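You operate a simulated robot arm through the tools that you are given. There is no shell and no other tool.

You are at the controls of a simulated robot arm. One attempt, no reset.

TASK
Zero the reader on the blank at BLUE, then read vial Y3.
Fine: reader dial on BLUE; the blank vial goes back to the low grey rack, vial Y3 stays in the well; leave the other vials alone.

Only the result counts: the job must be done as asked and must still hold three seconds after the hand-in. Knocking over, shifting, dropping, spilling or breaking anything else fails it.

THE ROBOT
A 7-joint arm with a fingered hand, fixed in place. Base frame: the origin is on the floor under the middle of its stand, x ahead of it, y to its left, z up; the work surface is at about z = 0.755. Units: m, rad, N and s.
It reaches about 1.085 m from its shoulder. Its first joint turns from -2.897 to 2.897 rad. Payload 3.7 kg.
The tool frame sits at the grasp point between the pads (the TCP): z along the fingers, y along the line on which they close. The tips reach 0.025 m beyond it. The gripper opens to 0.088 m; its body begins 0.029 m behind the TCP. The gripper is a hand of 5 fingers: y runs from the thumb to the fingers, the wrist lies at [-0.013, -0.106, -0.174] in the tool frame, and closing takes about 1.5 s.
Orientation is that of the tool frame in the base frame, as a unit quaternion [x, y, z, w]. With the fingers straight down and the wrist toward the robot, the tool's x, y and z point along [0, 1, 0], [1, 0, 0] and [0, 0, -1] of the base frame.

THE INTERFACE
- The arm moves only by the tool move_arm. Its argument "targets" is text: rows parted by semicolons, each of 7 numbers parted by spaces: the opening, from 0 (shut) to 1 (fully open), then the shift along the base's x, y, z in units of 300 mm (1.0 is 300 mm), then the turn, a rotation vector about the base's x, y, z in units of 120 degrees (1.0 is 120 degrees). In form: gripper tx ty tz rx ry rz; .... A call has 1 to 20 rows; each row is the pose to reach, as a shift and turn from the pose commanded when the call began. A call with a number of a shift or a turn outside -1 to 1 is refused whole. Rows are played at 5 a second. More than 0.05 m and 0.15 rad between two rows, or a gripper value outside its range, and nothing of the call is played. A pose out of reach is approached as far as the arm can. The call stops where the force on the tool passes 40 N (or 10 N more than at its start, if that is more) or the arm is blocked; 0.2 s more then pass. The fingers move at their own pace (about 0.108 m/s each) and stop on an object; they squeeze with about 32 N. The grip force told is the motor's: it shows also when the fingers shut on nothing. Time passes only in rows, and 0.2 s behind the last, so rows that repeat a pose let the fingers close. It gives the time, the measured TCP pose, the force on the tool (base axes), the opening and the grip force at its end, in the units of the frame above (readings bear some noise), with the torque about the TCP (base axes, N m) and any sound that the robot's microphone picked up, and new pictures: "views" is both (left out), scene, wrist or none.
- Cameras (640 x 400 px; columns grow to the right, rows downward): "scene" is fixed at [0.3797, -0.6486, 1.3654]; the picture's right is [1.00, 0.01, 0.00], its down [0.00, -0.29, -0.96] and it looks along [-0.01, 0.96, -0.29] (base axes); focal length 314 px, centre (320, 200). "wrist" rides on the gripper at [0.059, -0.079, -0.105] in the tool frame; the picture's right is [-0.73, 0.32, -0.61], its down [-0.62, -0.68, 0.38] and it looks along [-0.29, 0.66, 0.70] (tool axes); focal length 234 px, centre (320, 200). There is no depth. A picture from a camera that has moved, and an enlarged one, comes with that camera's place and axes in the base frame and with its lens. The place of the scene camera against the robot may be out by one fixed shift of up to 0.025 m in any direction.
- grasp_type(shape): the hand has 5 fingers and takes this shape, open, in about a second: jaw (thumb against the fingers, like two jaws); tri (thumb and two fingers); tip (a fingertip pinch); poke (one finger out to press); point (the index stretched); flat (the hand flat); cup (the hand cupped); fist (a fist). The gripper value then closes the fingers along that shape, each until it touches; the sizes above hold for jaw. It gives what a move gives, with no picture.
- zoom(camera, box): a new picture of the part [left, top, right, bottom] of that camera's present view, enlarged. No time passes.
- finish_job(): hands the job in; it is judged then, once.

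Places have to be worked out from the pictures, the camera data and where the tool is seen. Open the gripper and draw the arm clear of the work before you hand the job in, unless the task says otherwise.

The tools are called after ">>>" as a command line: name --argument value ..., lists and objects as JSON in quotes. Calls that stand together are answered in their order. move_arm: Moves the arm, as the interface text tells. Its arguments: {"type":"object","properties":{"targets":{"type":"string"},"views":{"type":"string","enum":["both","scene","wrist","none"]}},"required":["targets"]} The other tools are called the same way: grasp_type (shape) gives the hand a shape; zoom (camera, box) takes an enlarged picture of a part of a camera's view; finish_job () hands the job in.

At the start:

```text
time: 0.0
eef_pos: [0.3296, 0.4623, 1.1143]
tcp_rot: [0.712, 0.702, 0.001, 0.001]
force: [0.5, 0.8, 0.0]
wrist_torque: [0.02, 0.0, -0.03]
grip_width: 0.0879
gripper_force: 0.0
shape: jaw
```

scene: 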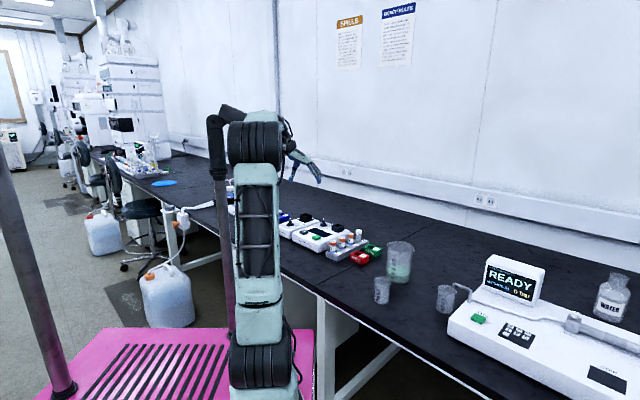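
wrist: 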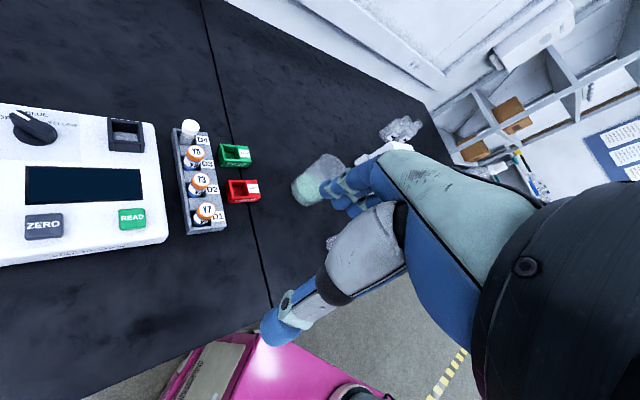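

I'll begin by looking closer at the reader, rack and vials in both cameras before moving.

>>> zoom --camera "wrist" --box '[0, 80, 280, 270]'

>>> zoom --camera "scene" --box '[230, 180, 430, 310]'

```text
2.11 times, centred on (140, 175) of wrist
camera zoom: at [0.2494, 0.5232, 1.2184], right [0.31, -0.73, 0.61], down [-0.69, -0.61, -0.38], along [0.65, -0.3, -0.7], focal length 493 px, centre (699, 253)
```

zoom: 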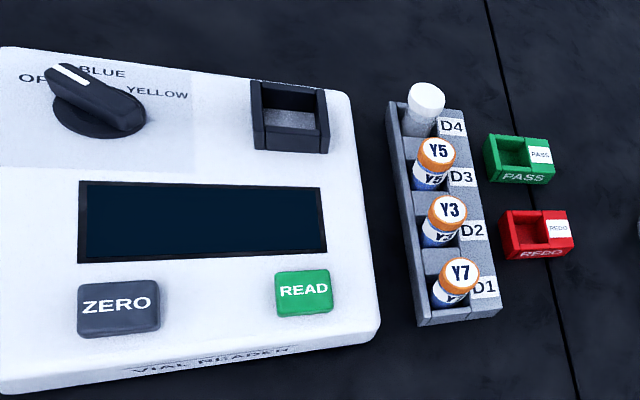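

```text
3.08 times, centred on (330, 245) of scene
camera zoom: at [0.3797, -0.6486, 1.3654], right [1.0, 0.01, 0.0], down [0.0, -0.29, -0.96], along [-0.01, 0.96, -0.29], focal length 967 px, centre (289, 62)
```

zoom: 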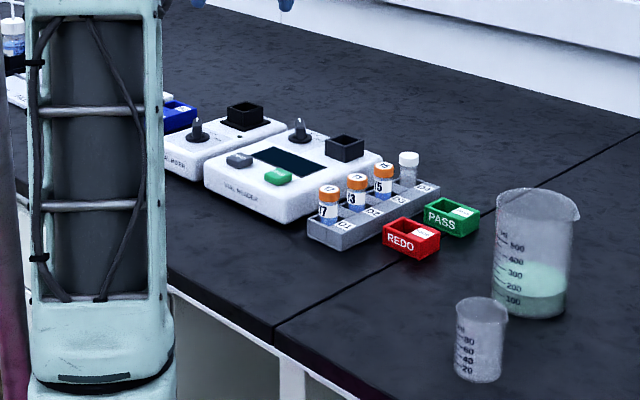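

The dial, square well, ZERO/READ keys and rack (D1 Y7, D2 Y3, D3 Y5, D4 white-capped blank) are seen; the station appears turned ~45° to the base. I'll zoom on the dial and on the other devices to be sure which is which.

>>> zoom --camera "wrist" --box '[0, 95, 80, 145]'

>>> zoom --camera "scene" --box '[270, 205, 390, 280]'

>>> zoom --camera "scene" --box '[100, 130, 340, 260]'

```text
8.00 times, centred on (40, 120) of wrist
camera zoom: at [0.2494, 0.5232, 1.2184], right [0.31, -0.73, 0.61], down [-0.69, -0.61, -0.38], along [0.65, -0.3, -0.7], focal length 1873 px, centre (2560, 840)
```

zoom: 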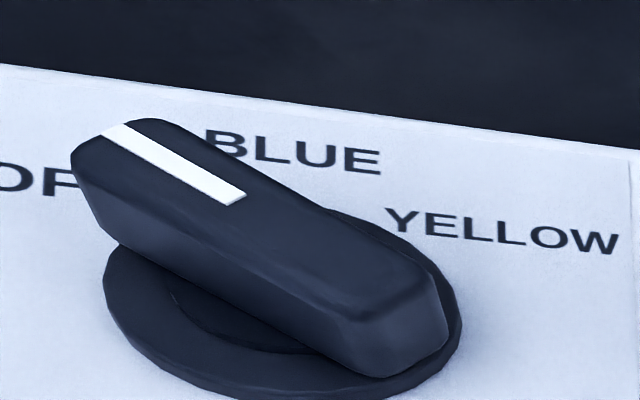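

```text
5.33 times, centred on (330, 242) of scene
camera zoom: at [0.3797, -0.6486, 1.3654], right [1.0, 0.01, 0.0], down [0.0, -0.29, -0.96], along [-0.01, 0.96, -0.29], focal length 1676 px, centre (267, -27)
```

zoom: 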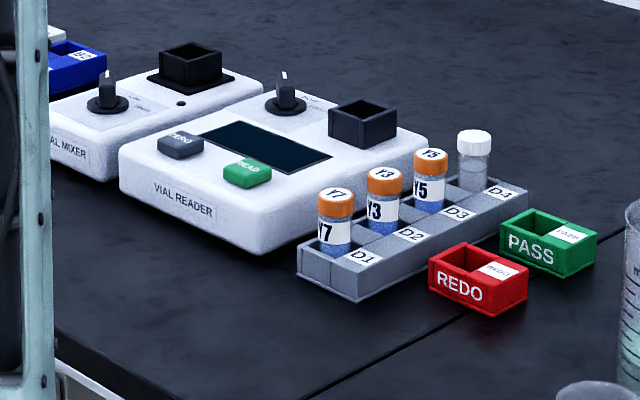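

```text
2.67 times, centred on (220, 195) of scene
camera zoom: at [0.3797, -0.6486, 1.3654], right [1.0, 0.01, 0.0], down [0.0, -0.29, -0.96], along [-0.01, 0.96, -0.29], focal length 838 px, centre (587, 213)
```

zoom: 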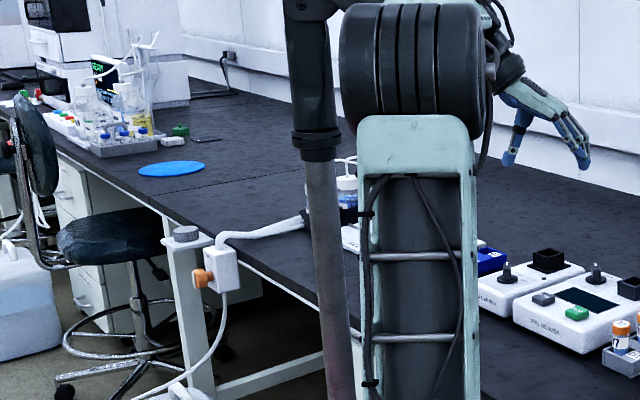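

The target reader is "VIAL READER" (dial seems to sit at OFF, BLUE is next clockwise). I'll check how the hand looks now and then see the pinch shape.

>>> zoom --camera "wrist" --box '[230, 120, 480, 360]'

>>> zoom --camera "scene" --box '[270, 130, 350, 190]'

>>> grasp_type --shape "tip"

```text
1.67 times, centred on (355, 240) of wrist
camera zoom: at [0.2494, 0.5232, 1.2184], right [0.31, -0.73, 0.61], down [-0.69, -0.61, -0.38], along [0.65, -0.3, -0.7], focal length 390 px, centre (262, 133)
```

zoom: 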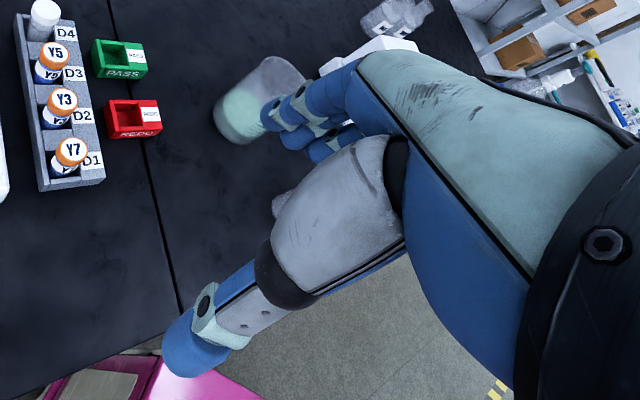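

```text
6.67 times, centred on (310, 160) of scene
camera zoom: at [0.3797, -0.6486, 1.3654], right [1.0, 0.01, 0.0], down [0.0, -0.29, -0.96], along [-0.01, 0.96, -0.29], focal length 2095 px, centre (387, 467)
```

zoom: 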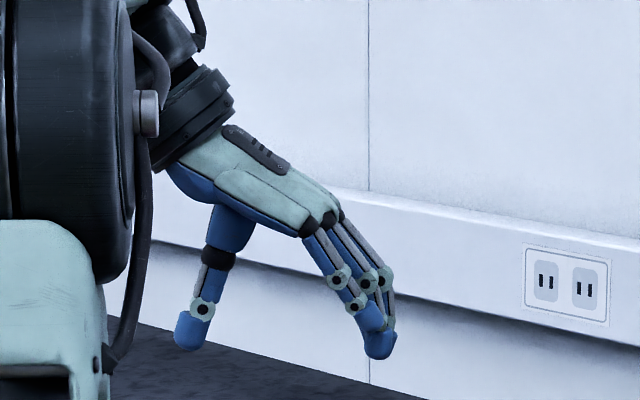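

```text
time: 0.9
eef_pos: [0.3339, 0.4638, 1.1119]
tcp_rot: [0.715, 0.7, 0.0, 0.001]
force: [-0.8, 1.1, 0.4]
wrist_torque: [0.0, 0.02, -0.04]
grip_width: 0.0883
gripper_force: 0.1
shape: tip
```

The hand is like a human one: thumb at the robot side, fingers forward. I'll look at the tip shape.

>>> zoom --camera "wrist" --box '[230, 120, 480, 360]'

>>> zoom --camera "scene" --box '[270, 130, 350, 190]'

```text
1.67 times, centred on (355, 240) of wrist
camera zoom: at [0.2542, 0.5243, 1.2163], right [0.3, -0.73, 0.61], down [-0.69, -0.61, -0.38], along [0.65, -0.31, -0.69], focal length 390 px, centre (262, 133)
```

zoom: 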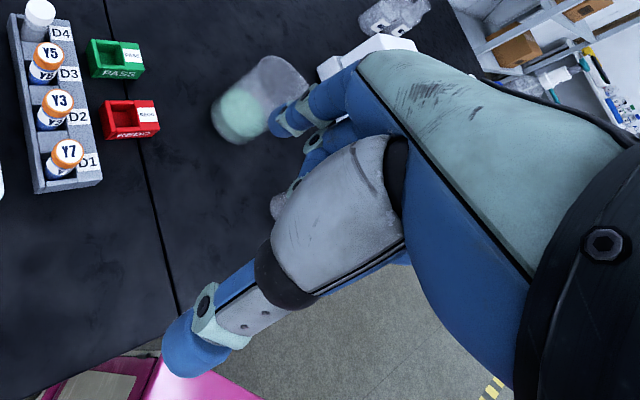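

```text
6.67 times, centred on (310, 160) of scene
camera zoom: at [0.3797, -0.6486, 1.3654], right [1.0, 0.01, 0.0], down [0.0, -0.29, -0.96], along [-0.01, 0.96, -0.29], focal length 2095 px, centre (387, 467)
```

zoom: 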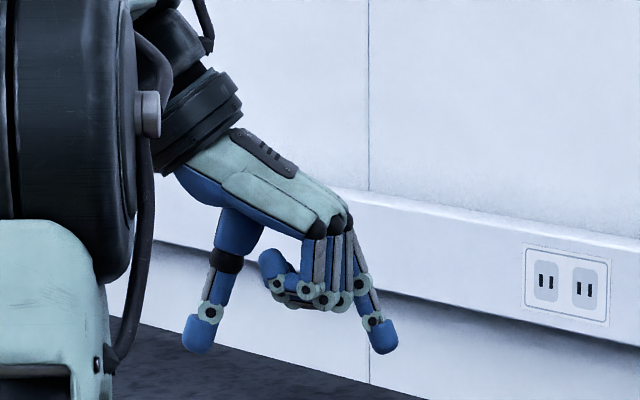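

In tip shape the index is out and the other fingers curl away. I'll close it in the air to learn where thumb and index meet.

>>> move_arm --targets "0 0 0 0 0 0 0; 0 0 0 0 0 0 0; 0 0 0 0 0 0 0; 0 0 0 0 0 0 0; 0 0 0 0 0 0 0; 0 0 0 0 0 0 0; 0 0 0 0 0 0 0; 0 0 0 0 0 0 0" --views "both"

>>> zoom --camera "wrist" --box '[230, 120, 480, 360]'

>>> zoom --camera "scene" --box '[270, 130, 350, 190]'

```text
time: 2.7
eef_pos: [0.3336, 0.4627, 1.1134]
tcp_rot: [0.716, 0.698, 0.0, 0.002]
force: [-0.2, -0.1, -0.6]
wrist_torque: [-0.01, 0.04, 0.01]
grip_width: 0.0
gripper_force: 32.4
shape: tip
camera wrist: at [0.255, 0.5243, 1.2166], right [0.3, -0.73, 0.61], down [-0.7, -0.61, -0.38], along [0.65, -0.31, -0.69], focal length 234 px, centre (320, 200)
```

scene: 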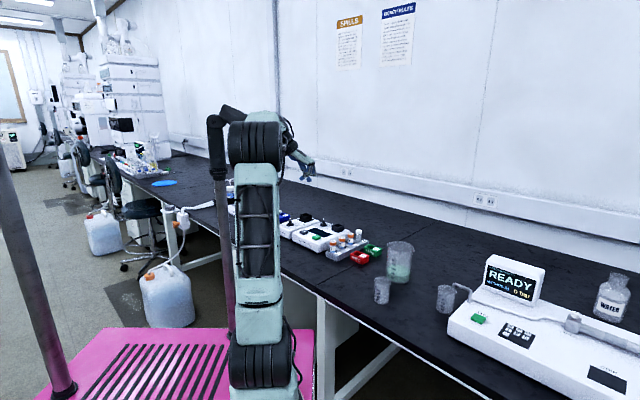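
wrist: 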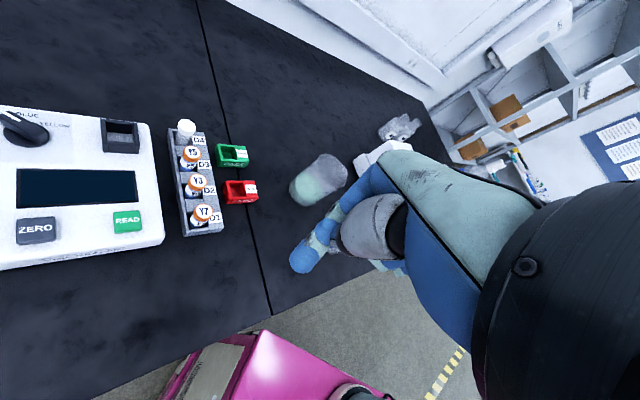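

```text
1.67 times, centred on (355, 240) of wrist
camera zoom: at [0.255, 0.5243, 1.2166], right [0.3, -0.73, 0.61], down [-0.7, -0.61, -0.38], along [0.65, -0.31, -0.69], focal length 390 px, centre (262, 133)
```

zoom: 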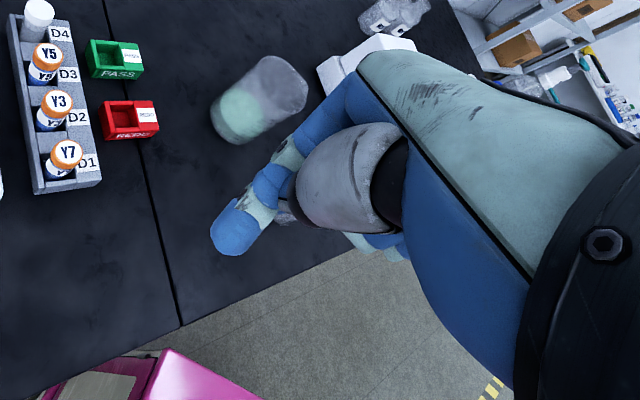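

```text
6.67 times, centred on (310, 160) of scene
camera zoom: at [0.3797, -0.6486, 1.3654], right [1.0, 0.01, 0.0], down [0.0, -0.29, -0.96], along [-0.01, 0.96, -0.29], focal length 2095 px, centre (387, 467)
```

zoom: 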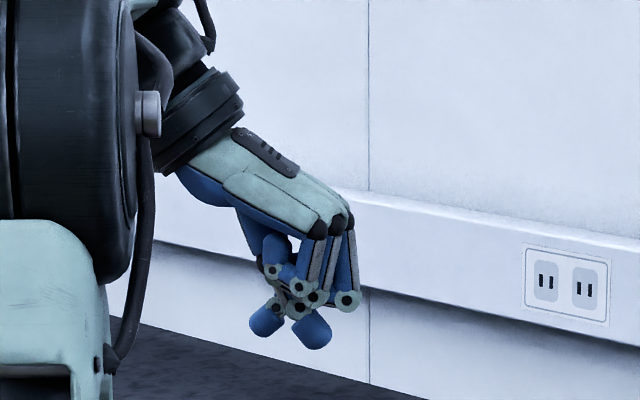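

Thumb and index meet close to the TCP axis, and the curled fingers are on the tool −x side. I open the hand and go closer over the station to get better views for positions.

>>> move_arm --targets "1 0.04 0.053 -0.12 0 0 0; 1 0.08 0.107 -0.24 0 0 0; 1 0.12 0.16 -0.36 0 0 0; 1 0.16 0.213 -0.48 0 0 0; 1 0.2 0.267 -0.6 0 0 0; 1 0.2 0.267 -0.6 0 0 0" --views "both"

>>> zoom --camera "wrist" --box '[0, 0, 320, 200]'

>>> zoom --camera "wrist" --box '[0, 200, 320, 400]'

```text
time: 4.1
eef_pos: [0.3856, 0.5428, 0.9336]
tcp_rot: [0.712, 0.702, 0.0, 0.001]
force: [-0.4, 0.7, 0.5]
wrist_torque: [-0.01, -0.03, 0.03]
grip_width: 0.0877
gripper_force: 0.2
shape: tip
camera wrist: at [0.3065, 0.6033, 1.037], right [0.31, -0.73, 0.61], down [-0.69, -0.61, -0.38], along [0.65, -0.3, -0.69], focal length 234 px, centre (320, 200)
```

scene: 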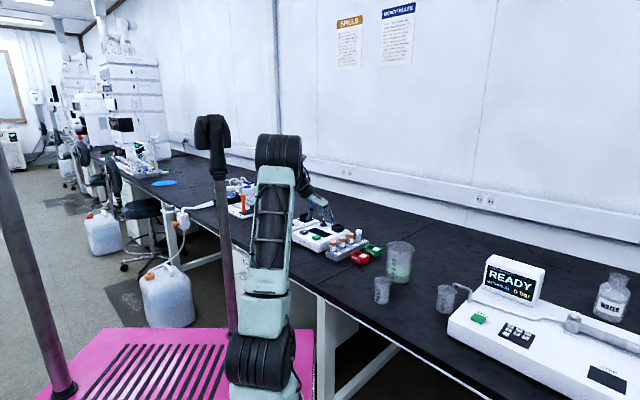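
wrist: 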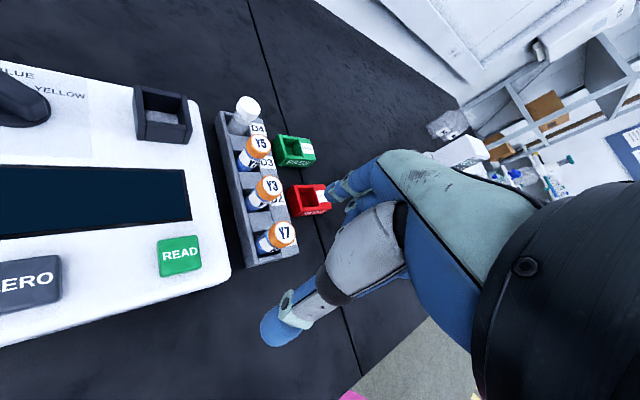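

```text
2.00 times, centred on (160, 100) of wrist
camera zoom: at [0.3065, 0.6033, 1.037], right [0.31, -0.73, 0.61], down [-0.69, -0.61, -0.38], along [0.65, -0.3, -0.69], focal length 468 px, centre (640, 400)
```

zoom: 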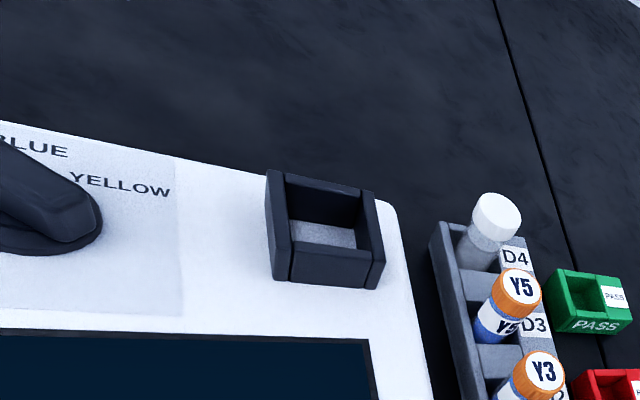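

```text
2.00 times, centred on (160, 300) of wrist
camera zoom: at [0.3065, 0.6033, 1.037], right [0.31, -0.73, 0.61], down [-0.69, -0.61, -0.38], along [0.65, -0.3, -0.69], focal length 468 px, centre (640, 0)
```

zoom: 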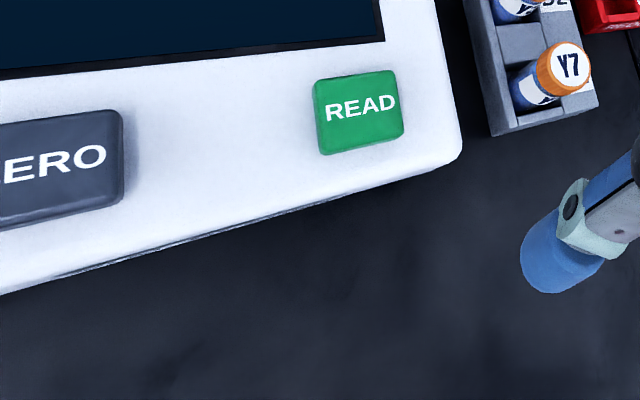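

Triangulating the two wrist views: Y3's cap top is near [0.48, 0.575, 0.815] and the blank's top near [0.555, 0.655, 0.82]. I'll zoom on the well and the rack for detail.

>>> zoom --camera "wrist" --box '[100, 60, 228, 140]'

>>> zoom --camera "wrist" --box '[190, 80, 350, 280]'

>>> zoom --camera "scene" --box '[280, 160, 400, 280]'

```text
5.00 times, centred on (164, 100) of wrist
camera zoom: at [0.3065, 0.6033, 1.037], right [0.31, -0.73, 0.61], down [-0.69, -0.61, -0.38], along [0.65, -0.3, -0.69], focal length 1171 px, centre (1100, 700)
```

zoom: 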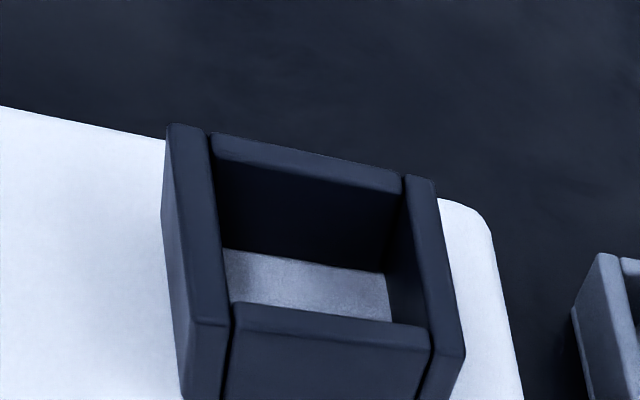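

```text
2.00 times, centred on (270, 180) of wrist
camera zoom: at [0.3065, 0.6033, 1.037], right [0.31, -0.73, 0.61], down [-0.69, -0.61, -0.38], along [0.65, -0.3, -0.69], focal length 468 px, centre (420, 240)
```

zoom: 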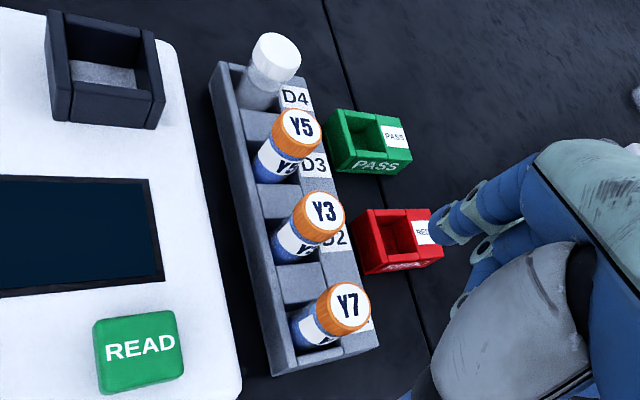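

```text
3.33 times, centred on (340, 220) of scene
camera zoom: at [0.3797, -0.6486, 1.3654], right [1.0, 0.01, 0.0], down [0.0, -0.29, -0.96], along [-0.01, 0.96, -0.29], focal length 1048 px, centre (253, 133)
```

zoom: 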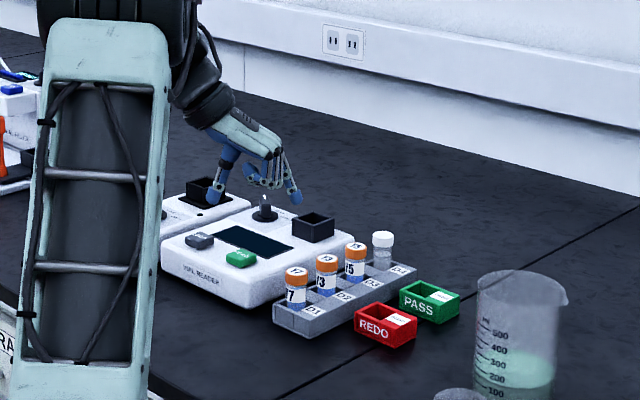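

The well looks like a shallow square socket about 31–33 mm inside. Next I'll shift over the dial (estimated centre ≈[0.389, 0.745]) to view it closely before pinching the knob bar.

>>> move_arm --targets "1 0 0.13 0 0 0 0; 1 0 0.26 0 0 0 0; 1 0 0.39 -0.02 0 0 0; 1 0 0.52 -0.04 0 0 0; 1 0 0.52 -0.04 0 0 0" --views "both"

>>> zoom --camera "wrist" --box '[120, 130, 360, 350]'

>>> zoom --camera "scene" --box '[270, 170, 390, 270]'

```text
time: 5.3
eef_pos: [0.3862, 0.7016, 0.9218]
tcp_rot: [0.713, 0.702, 0.0, 0.001]
force: [-0.5, -0.9, -0.4]
wrist_torque: [0.01, 0.02, -0.01]
grip_width: 0.0877
gripper_force: 0.0
shape: tip
camera wrist: at [0.307, 0.7619, 1.0257], right [0.31, -0.73, 0.61], down [-0.69, -0.61, -0.38], along [0.65, -0.3, -0.7], focal length 234 px, centre (320, 200)
```

scene: 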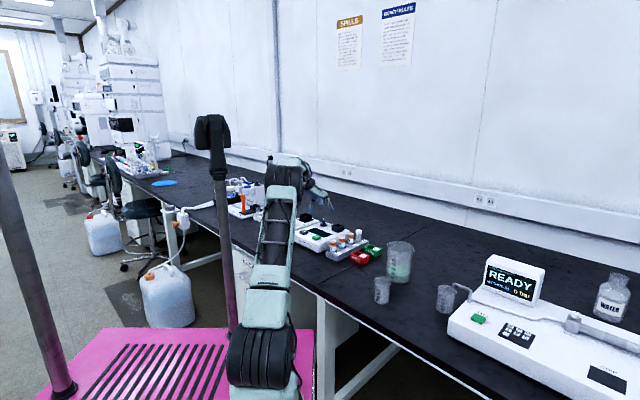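
wrist: 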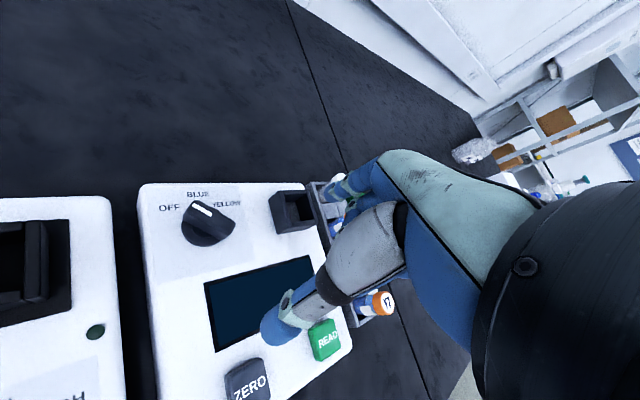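

```text
1.82 times, centred on (240, 240) of wrist
camera zoom: at [0.307, 0.7619, 1.0257], right [0.31, -0.73, 0.61], down [-0.69, -0.61, -0.38], along [0.65, -0.3, -0.7], focal length 426 px, centre (466, 127)
```

zoom: 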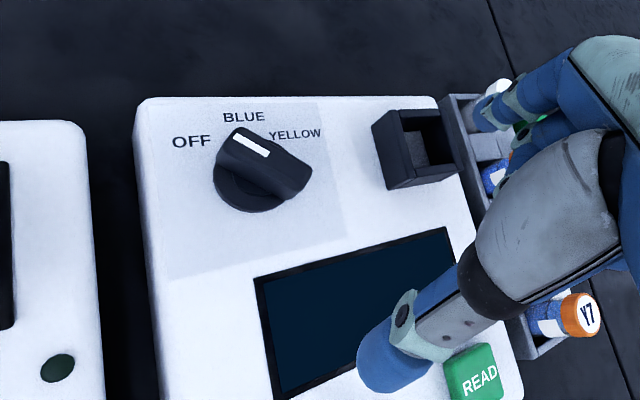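

```text
4.00 times, centred on (330, 220) of scene
camera zoom: at [0.3797, -0.6486, 1.3654], right [1.0, 0.01, 0.0], down [0.0, -0.29, -0.96], along [-0.01, 0.96, -0.29], focal length 1257 px, centre (280, 120)
```

zoom: 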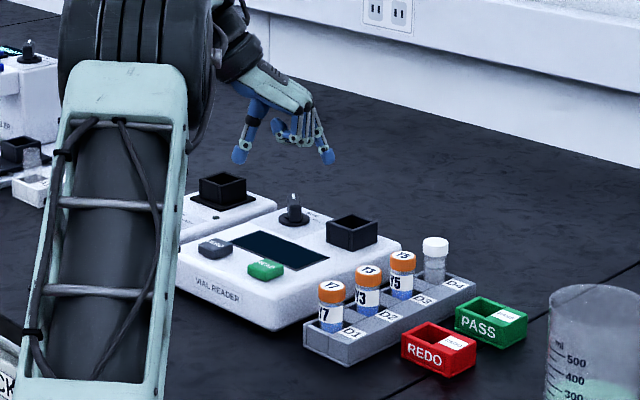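

I now see the dial clearly, pointer toward OFF. I zoom more for precise knob geometry.

>>> zoom --camera "wrist" --box '[150, 170, 270, 260]'

>>> zoom --camera "scene" --box '[320, 205, 400, 265]'

```text
4.44 times, centred on (210, 215) of wrist
camera zoom: at [0.307, 0.7619, 1.0257], right [0.31, -0.73, 0.61], down [-0.69, -0.61, -0.38], along [0.65, -0.3, -0.7], focal length 1041 px, centre (809, 133)
```

zoom: 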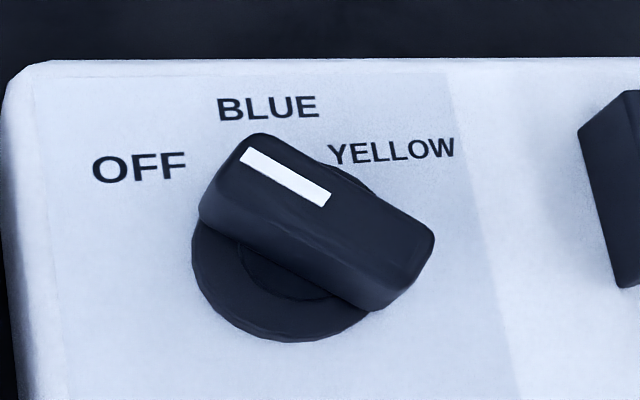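

```text
6.67 times, centred on (360, 235) of scene
camera zoom: at [0.3797, -0.6486, 1.3654], right [1.0, 0.01, 0.0], down [0.0, -0.29, -0.96], along [-0.01, 0.96, -0.29], focal length 2095 px, centre (53, -33)
```

zoom: 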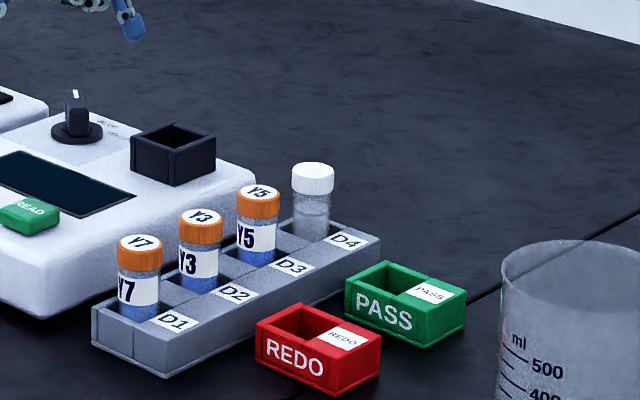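

Knob bar top is at about [0.401, 0.762, 0.82], its axis ~94° in the base frame, so closing along base x fits. I'll hover over it with half-open pinch and check alignment.

>>> move_arm --targets "0.7 0.025 0.1 -0.07 0 0 0.017; 0.6 0.05 0.2 -0.14 0 0 0.033; 0.6 0.05 0.2 -0.14 0 0 0.033; 0.6 0.05 0.2 -0.14 0 0 0.033" --views "both"

>>> zoom --camera "wrist" --box '[220, 150, 400, 350]'

>>> zoom --camera "scene" --box '[290, 190, 370, 250]'

```text
time: 6.3
eef_pos: [0.4007, 0.7594, 0.8811]
tcp_rot: [0.688, 0.726, 0.001, 0.0]
force: [0.0, -0.6, 0.5]
wrist_torque: [0.0, 0.03, 0.0]
grip_width: 0.0531
gripper_force: 0.0
shape: tip
camera wrist: at [0.3186, 0.8142, 0.9855], right [0.36, -0.71, 0.61], down [-0.65, -0.66, -0.38], along [0.67, -0.25, -0.7], focal length 234 px, centre (320, 200)
```

scene: 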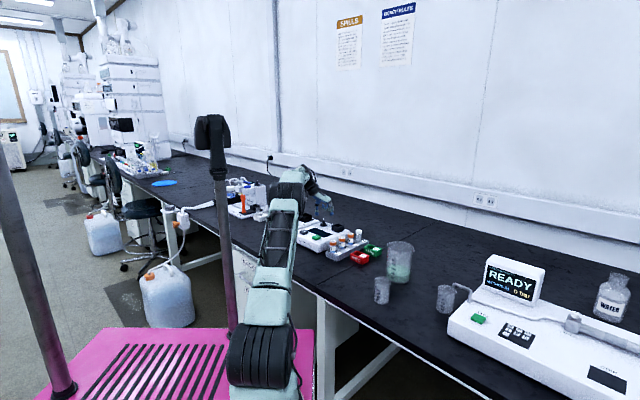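
wrist: 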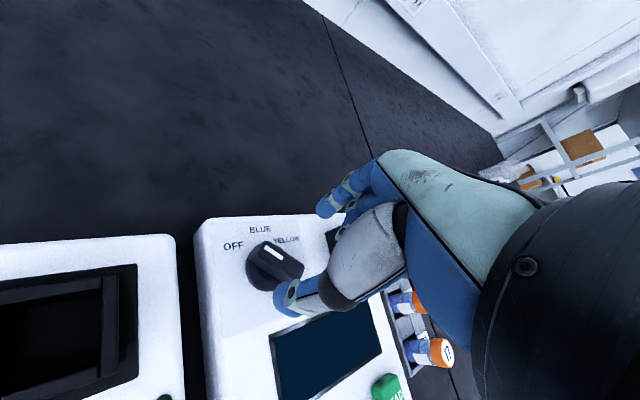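

```text
2.00 times, centred on (310, 250) of wrist
camera zoom: at [0.3186, 0.8142, 0.9855], right [0.36, -0.71, 0.61], down [-0.65, -0.66, -0.38], along [0.67, -0.25, -0.7], focal length 468 px, centre (340, 100)
```

zoom: 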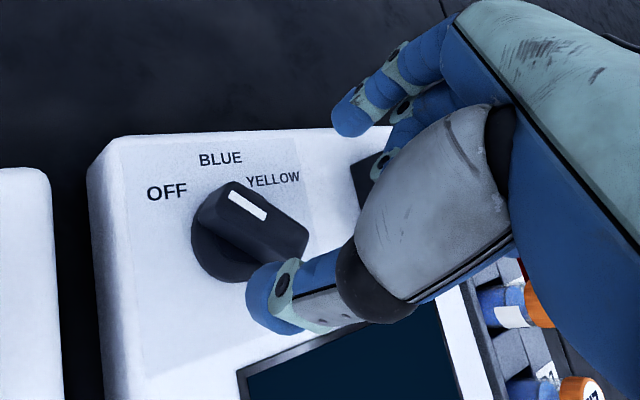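

```text
6.67 times, centred on (330, 220) of scene
camera zoom: at [0.3797, -0.6486, 1.3654], right [1.0, 0.01, 0.0], down [0.0, -0.29, -0.96], along [-0.01, 0.96, -0.29], focal length 2095 px, centre (253, 67)
```

zoom: 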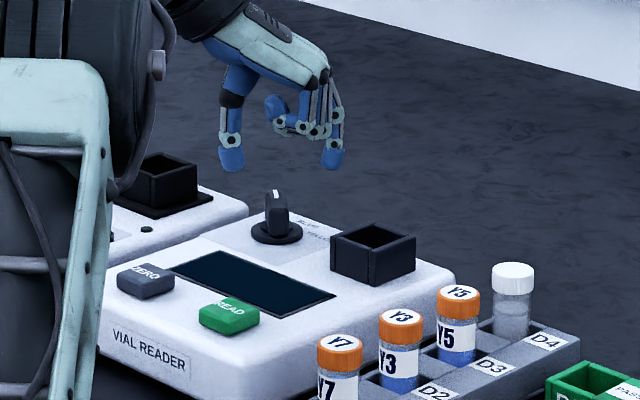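

Pinch and knob agree within a few millimetres ([0.402, 0.759] vs TCP [0.401, 0.759]). I descend so that the tips flank the bar, without closing yet.

>>> move_arm --targets "0.6 0 0 -0.05 0 0 0; 0.6 0 0 -0.1 0 0 0; 0.6 0 0 -0.15 0 0 0; 0.6 0 0 -0.15 0 0 0" --views "both"

>>> zoom --camera "wrist" --box '[220, 150, 400, 350]'

>>> zoom --camera "scene" --box '[290, 190, 370, 250]'

```text
time: 7.3
eef_pos: [0.4027, 0.7588, 0.8351]
tcp_rot: [0.688, 0.726, 0.001, 0.001]
force: [0.1, 0.1, -0.4]
wrist_torque: [0.0, 0.03, 0.02]
grip_width: 0.0533
gripper_force: 0.0
shape: tip
camera wrist: at [0.3195, 0.8133, 0.9398], right [0.36, -0.71, 0.61], down [-0.65, -0.66, -0.38], along [0.67, -0.25, -0.69], focal length 234 px, centre (320, 200)
```

scene: 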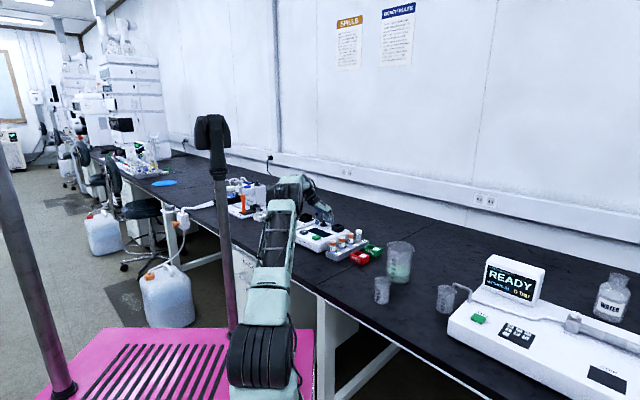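
wrist: 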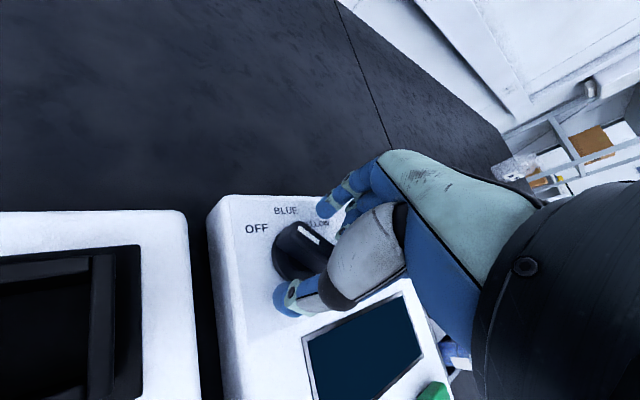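

```text
2.00 times, centred on (310, 250) of wrist
camera zoom: at [0.3195, 0.8133, 0.9398], right [0.36, -0.71, 0.61], down [-0.65, -0.66, -0.38], along [0.67, -0.25, -0.69], focal length 468 px, centre (340, 100)
```

zoom: 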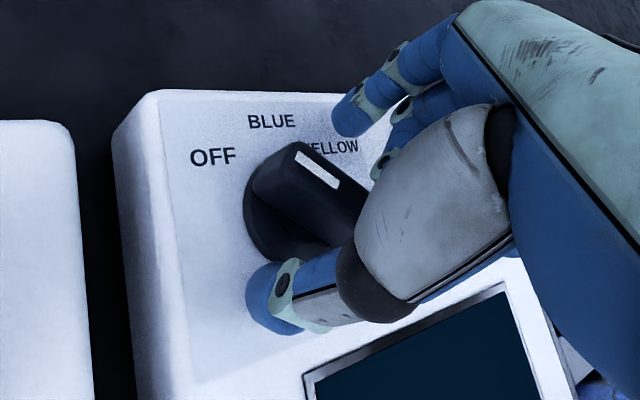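

```text
6.67 times, centred on (330, 220) of scene
camera zoom: at [0.3797, -0.6486, 1.3654], right [1.0, 0.01, 0.0], down [0.0, -0.29, -0.96], along [-0.01, 0.96, -0.29], focal length 2095 px, centre (253, 67)
```

zoom: 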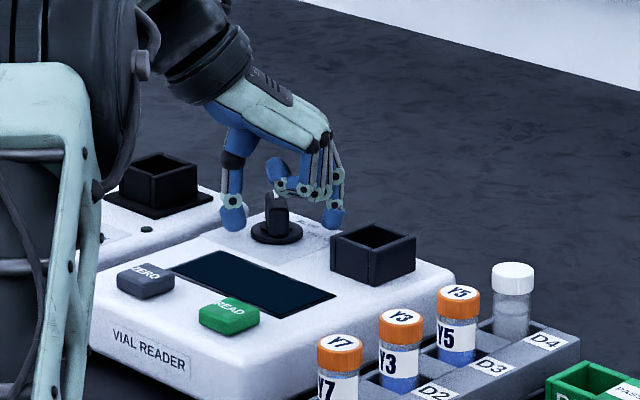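

Fingers flank the bar with no contact. I go 4 mm lower and close the pinch on the knob.

>>> move_arm --targets "0.6 0 0 -0.013 0 0 0; 0.4 0 0 -0.013 0 0 0; 0.3 0 0 -0.013 0 0 0; 0.2 0 0 -0.013 0 0 0; 0.1 0 0 -0.013 0 0 0; 0 0 0 -0.013 0 0 0; 0 0 0 -0.013 0 0 0; 0 0 0 -0.013 0 0 0" --views "both"

>>> zoom --camera "wrist" --box '[220, 150, 400, 350]'

>>> zoom --camera "scene" --box '[290, 190, 370, 250]'

```text
time: 9.1
eef_pos: [0.4018, 0.759, 0.8351]
tcp_rot: [0.688, 0.726, 0.002, -0.002]
force: [-10.8, 2.6, 30.9]
wrist_torque: [-0.01, 0.89, -0.02]
grip_width: 0.0227
gripper_force: 31.9
shape: tip
camera wrist: at [0.3185, 0.8129, 0.9385], right [0.36, -0.71, 0.61], down [-0.64, -0.66, -0.39], along [0.67, -0.25, -0.7], focal length 234 px, centre (320, 200)
```

scene: 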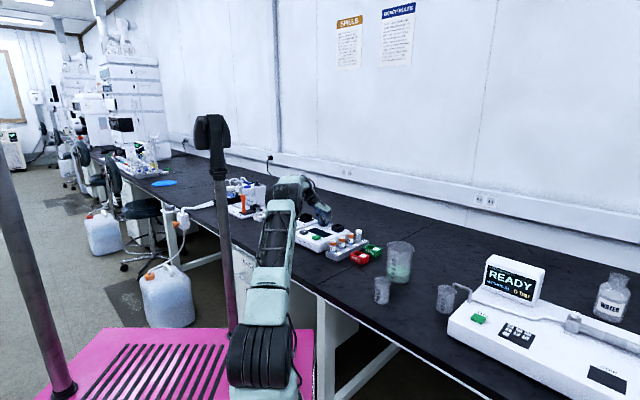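
wrist: 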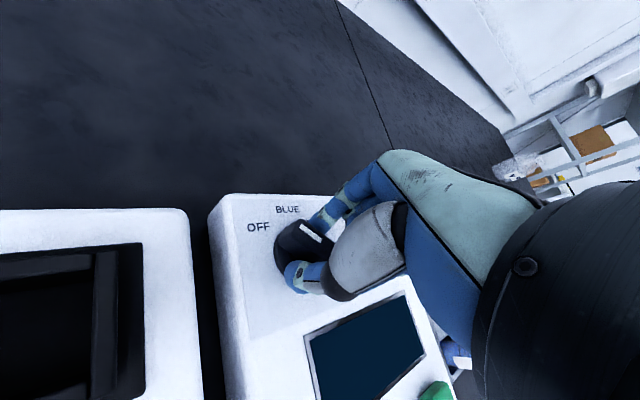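

```text
2.00 times, centred on (310, 250) of wrist
camera zoom: at [0.3185, 0.8129, 0.9385], right [0.36, -0.71, 0.61], down [-0.64, -0.66, -0.39], along [0.67, -0.25, -0.7], focal length 468 px, centre (340, 100)
```

zoom: 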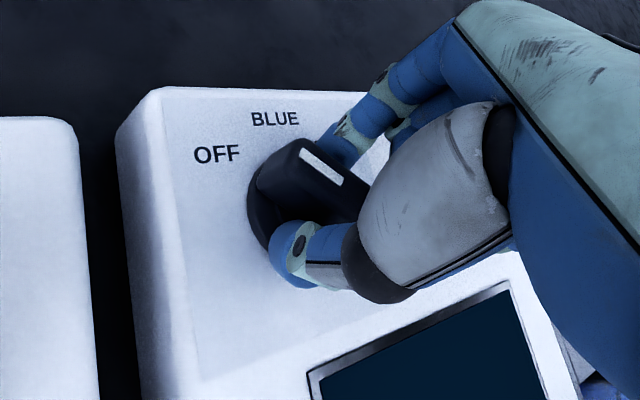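

```text
6.67 times, centred on (330, 220) of scene
camera zoom: at [0.3797, -0.6486, 1.3654], right [1.0, 0.01, 0.0], down [0.0, -0.29, -0.96], along [-0.01, 0.96, -0.29], focal length 2095 px, centre (253, 67)
```

zoom: 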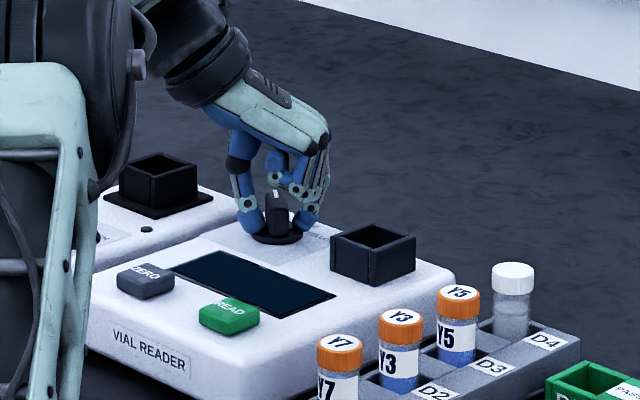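

The fingertips swept down on closing and now press the dial base with ~31 N. I raise the hand 4 mm while keeping the grip, to relieve that before turning.

>>> move_arm --targets "0 0 0 0.008 0 0 0; 0 0 0 0.013 0 0 0; 0 0 0 0.013 0 0 0" --views "wrist"

```text
time: 9.9
eef_pos: [0.4023, 0.7585, 0.8342]
tcp_rot: [0.688, 0.726, 0.0, 0.0]
force: [-12.4, 0.3, 12.5]
wrist_torque: [0.02, 0.74, -0.04]
grip_width: 0.0217
gripper_force: 31.5
shape: tip
camera wrist: at [0.3191, 0.8134, 0.9385], right [0.36, -0.71, 0.61], down [-0.65, -0.66, -0.38], along [0.67, -0.25, -0.69], focal length 234 px, centre (320, 200)
```

wrist: 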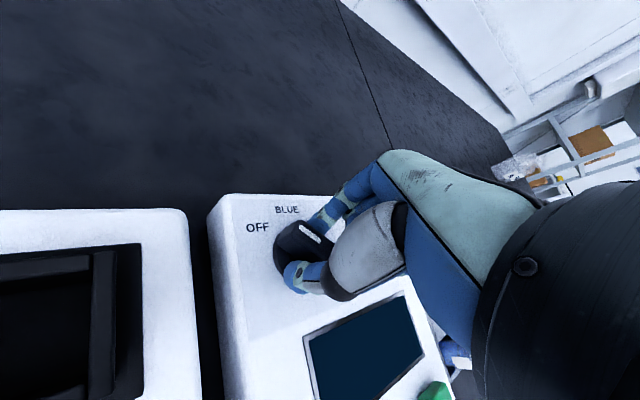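

Force dropped to ~12 N; the −x residual suggests the hand is ~2 mm too far +x. I now turn the knob −45° about z (clockwise) with that small correction.

>>> move_arm --targets "0 -0.007 0 0.003 0 0 0; 0 -0.007 0 0.003 0 0 -0.06; 0 -0.007 0 0.003 0 0 -0.12; 0 -0.007 0 0.003 0 0 -0.18; 0 -0.007 0 0.003 0 0 -0.24; 0 -0.007 0 0.003 0 0 -0.3; 0 -0.007 0 0.003 0 0 -0.36; 0 -0.007 0 0.003 0 0 -0.375; 0 -0.007 0 0.003 0 0 -0.375" --views "both"

>>> zoom --camera "wrist" --box '[200, 130, 400, 350]'

>>> zoom --camera "scene" --box '[290, 190, 370, 250]'

```text
time: 11.6
eef_pos: [0.3929, 0.7377, 0.8362]
tcp_rot: [0.893, 0.451, 0.004, -0.004]
force: [-1.9, 24.5, 2.3]
wrist_torque: [0.52, 0.15, 0.17]
grip_width: 0.0212
gripper_force: 32.1
shape: tip
out of reach, approached as far as the arm can: row 6, 7, 8
stopped in row 8: the force on the tool passed its limit at 41 N (the readings are from after the stop); the commanded pose is now the measured one
camera wrist: at [0.3623, 0.8314, 0.9415], right [-0.17, -0.78, 0.6], down [-0.92, -0.09, -0.39], along [0.36, -0.62, -0.7], focal length 234 px, centre (320, 200)
```

scene: 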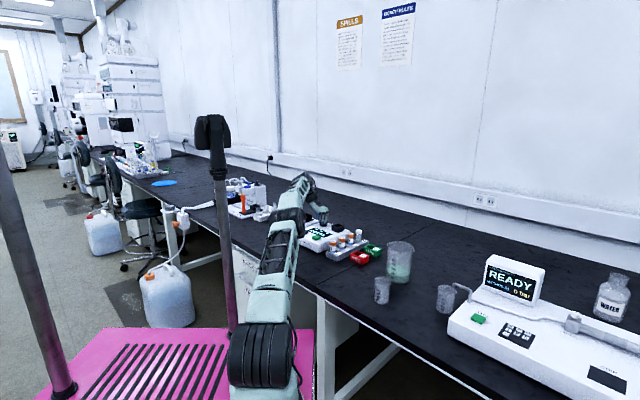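
wrist: 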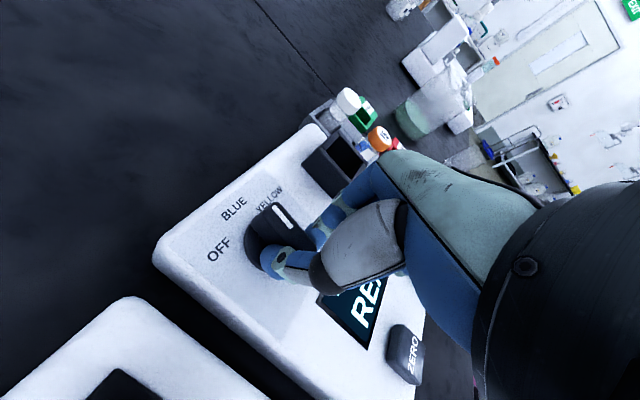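

```text
1.82 times, centred on (300, 240) of wrist
camera zoom: at [0.3623, 0.8314, 0.9415], right [-0.17, -0.78, 0.6], down [-0.92, -0.09, -0.39], along [0.36, -0.62, -0.7], focal length 426 px, centre (356, 127)
```

zoom: 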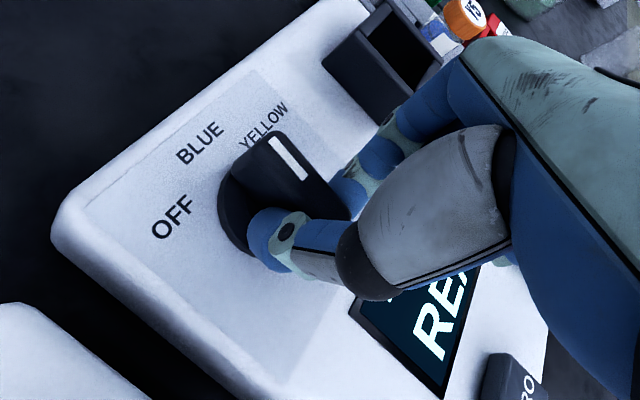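

```text
6.67 times, centred on (330, 220) of scene
camera zoom: at [0.3797, -0.6486, 1.3654], right [1.0, 0.01, 0.0], down [0.0, -0.29, -0.96], along [-0.01, 0.96, -0.29], focal length 2095 px, centre (253, 67)
```

zoom: 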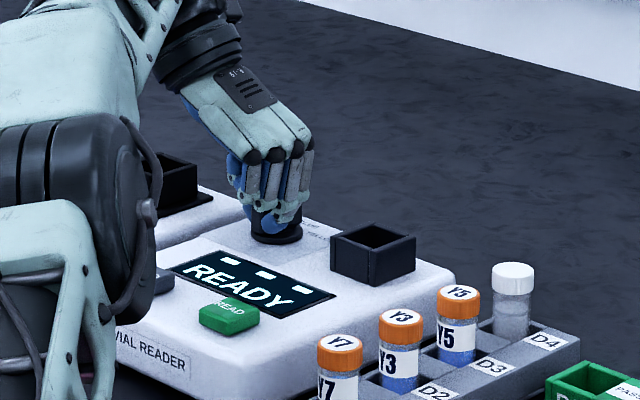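

The display now lights READY, so the dial left OFF; the arm hit a yaw limit near −36° and pulled toward −y. I zoom in to judge the pointer before releasing.

>>> zoom --camera "wrist" --box '[200, 170, 330, 280]'

>>> zoom --camera "wrist" --box '[300, 260, 440, 400]'

>>> zoom --camera "scene" --box '[300, 210, 350, 250]'

```text
3.64 times, centred on (265, 225) of wrist
camera zoom: at [0.3623, 0.8314, 0.9415], right [-0.17, -0.78, 0.6], down [-0.92, -0.09, -0.39], along [0.36, -0.62, -0.7], focal length 852 px, centre (520, 109)
```

zoom: 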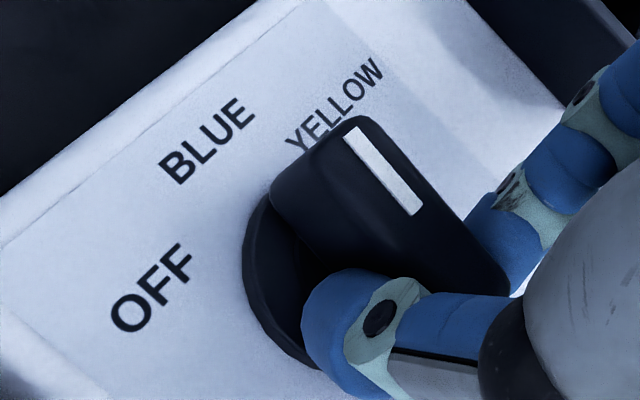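

```text
2.86 times, centred on (370, 330) of wrist
camera zoom: at [0.3623, 0.8314, 0.9415], right [-0.17, -0.78, 0.6], down [-0.92, -0.09, -0.39], along [0.36, -0.62, -0.7], focal length 669 px, centre (177, -171)
```

zoom: 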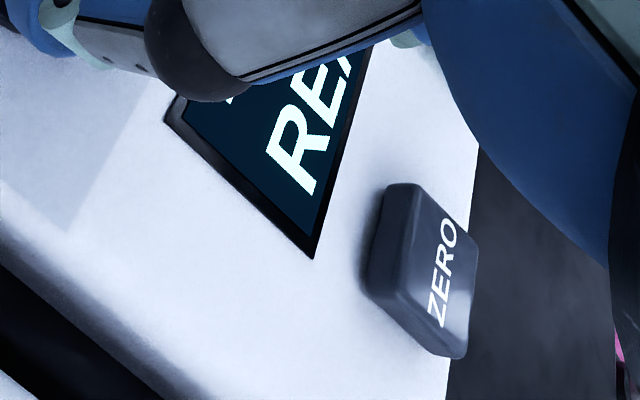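

```text
10.00 times, centred on (325, 230) of scene
camera zoom: at [0.3797, -0.6486, 1.3654], right [1.0, 0.01, 0.0], down [0.0, -0.29, -0.96], along [-0.01, 0.96, -0.29], focal length 3142 px, centre (270, -100)
```

zoom: 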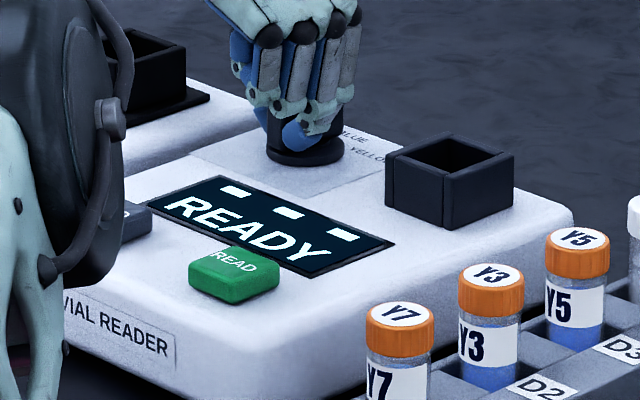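

Measured in this one view, BLUE sits at 45° and the pointer at about 35°, i.e. ~10° past BLUE. I'll open the pinch partly, see whether the knob snaps to a detent, then correct.

>>> move_arm --targets "0.3 0 0 0 0 0 0; 0.45 0 0 0 0 0 0; 0.55 0 0 0 0 0 0; 0.55 0 0 0 0 0 0" --views "both"

>>> zoom --camera "wrist" --box '[200, 170, 330, 280]'

>>> zoom --camera "scene" --box '[300, 210, 350, 250]'

```text
time: 12.6
eef_pos: [0.3923, 0.7363, 0.8361]
tcp_rot: [0.893, 0.45, 0.003, -0.003]
force: [-0.4, -0.5, 0.5]
wrist_torque: [0.02, 0.03, 0.02]
grip_width: 0.0478
gripper_force: 0.0
shape: tip
camera wrist: at [0.3633, 0.8302, 0.9407], right [-0.17, -0.78, 0.6], down [-0.92, -0.09, -0.39], along [0.36, -0.62, -0.7], focal length 234 px, centre (320, 200)
```

scene: 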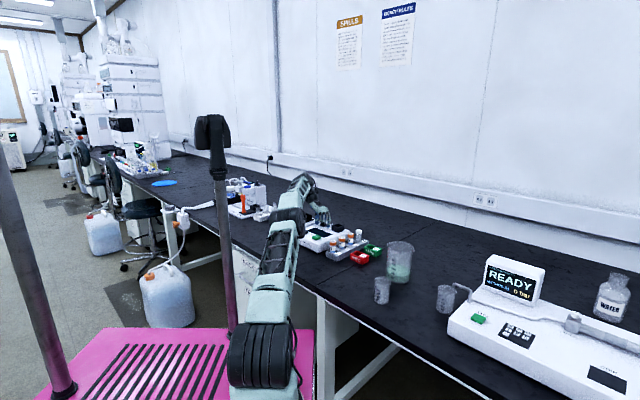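
wrist: 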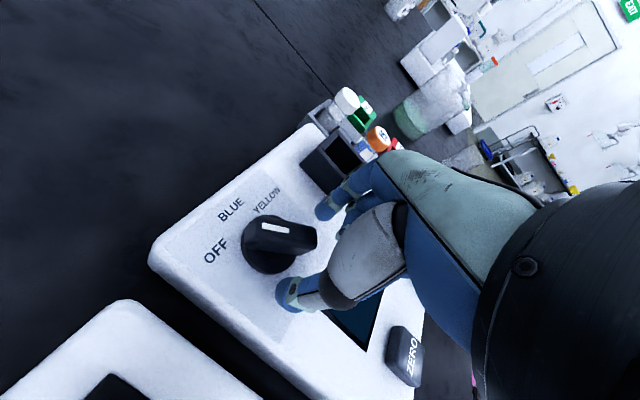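

```text
3.64 times, centred on (265, 225) of wrist
camera zoom: at [0.3633, 0.8302, 0.9407], right [-0.17, -0.78, 0.6], down [-0.92, -0.09, -0.39], along [0.36, -0.62, -0.7], focal length 852 px, centre (520, 109)
```

zoom: 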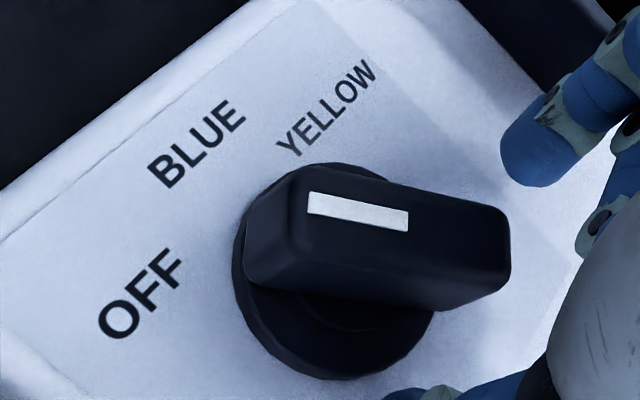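

```text
10.00 times, centred on (325, 230) of scene
camera zoom: at [0.3797, -0.6486, 1.3654], right [1.0, 0.01, 0.0], down [0.0, -0.29, -0.96], along [-0.01, 0.96, -0.29], focal length 3142 px, centre (270, -100)
```

zoom: 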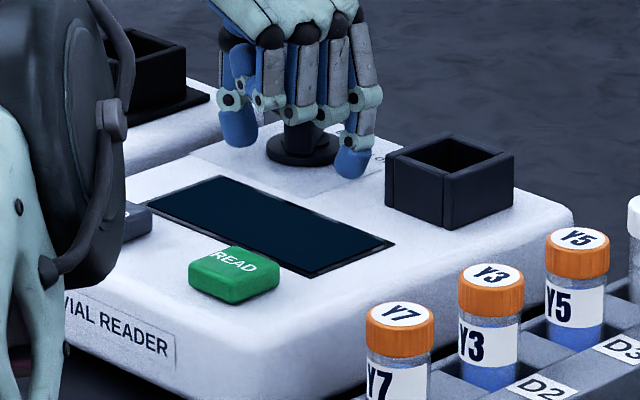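

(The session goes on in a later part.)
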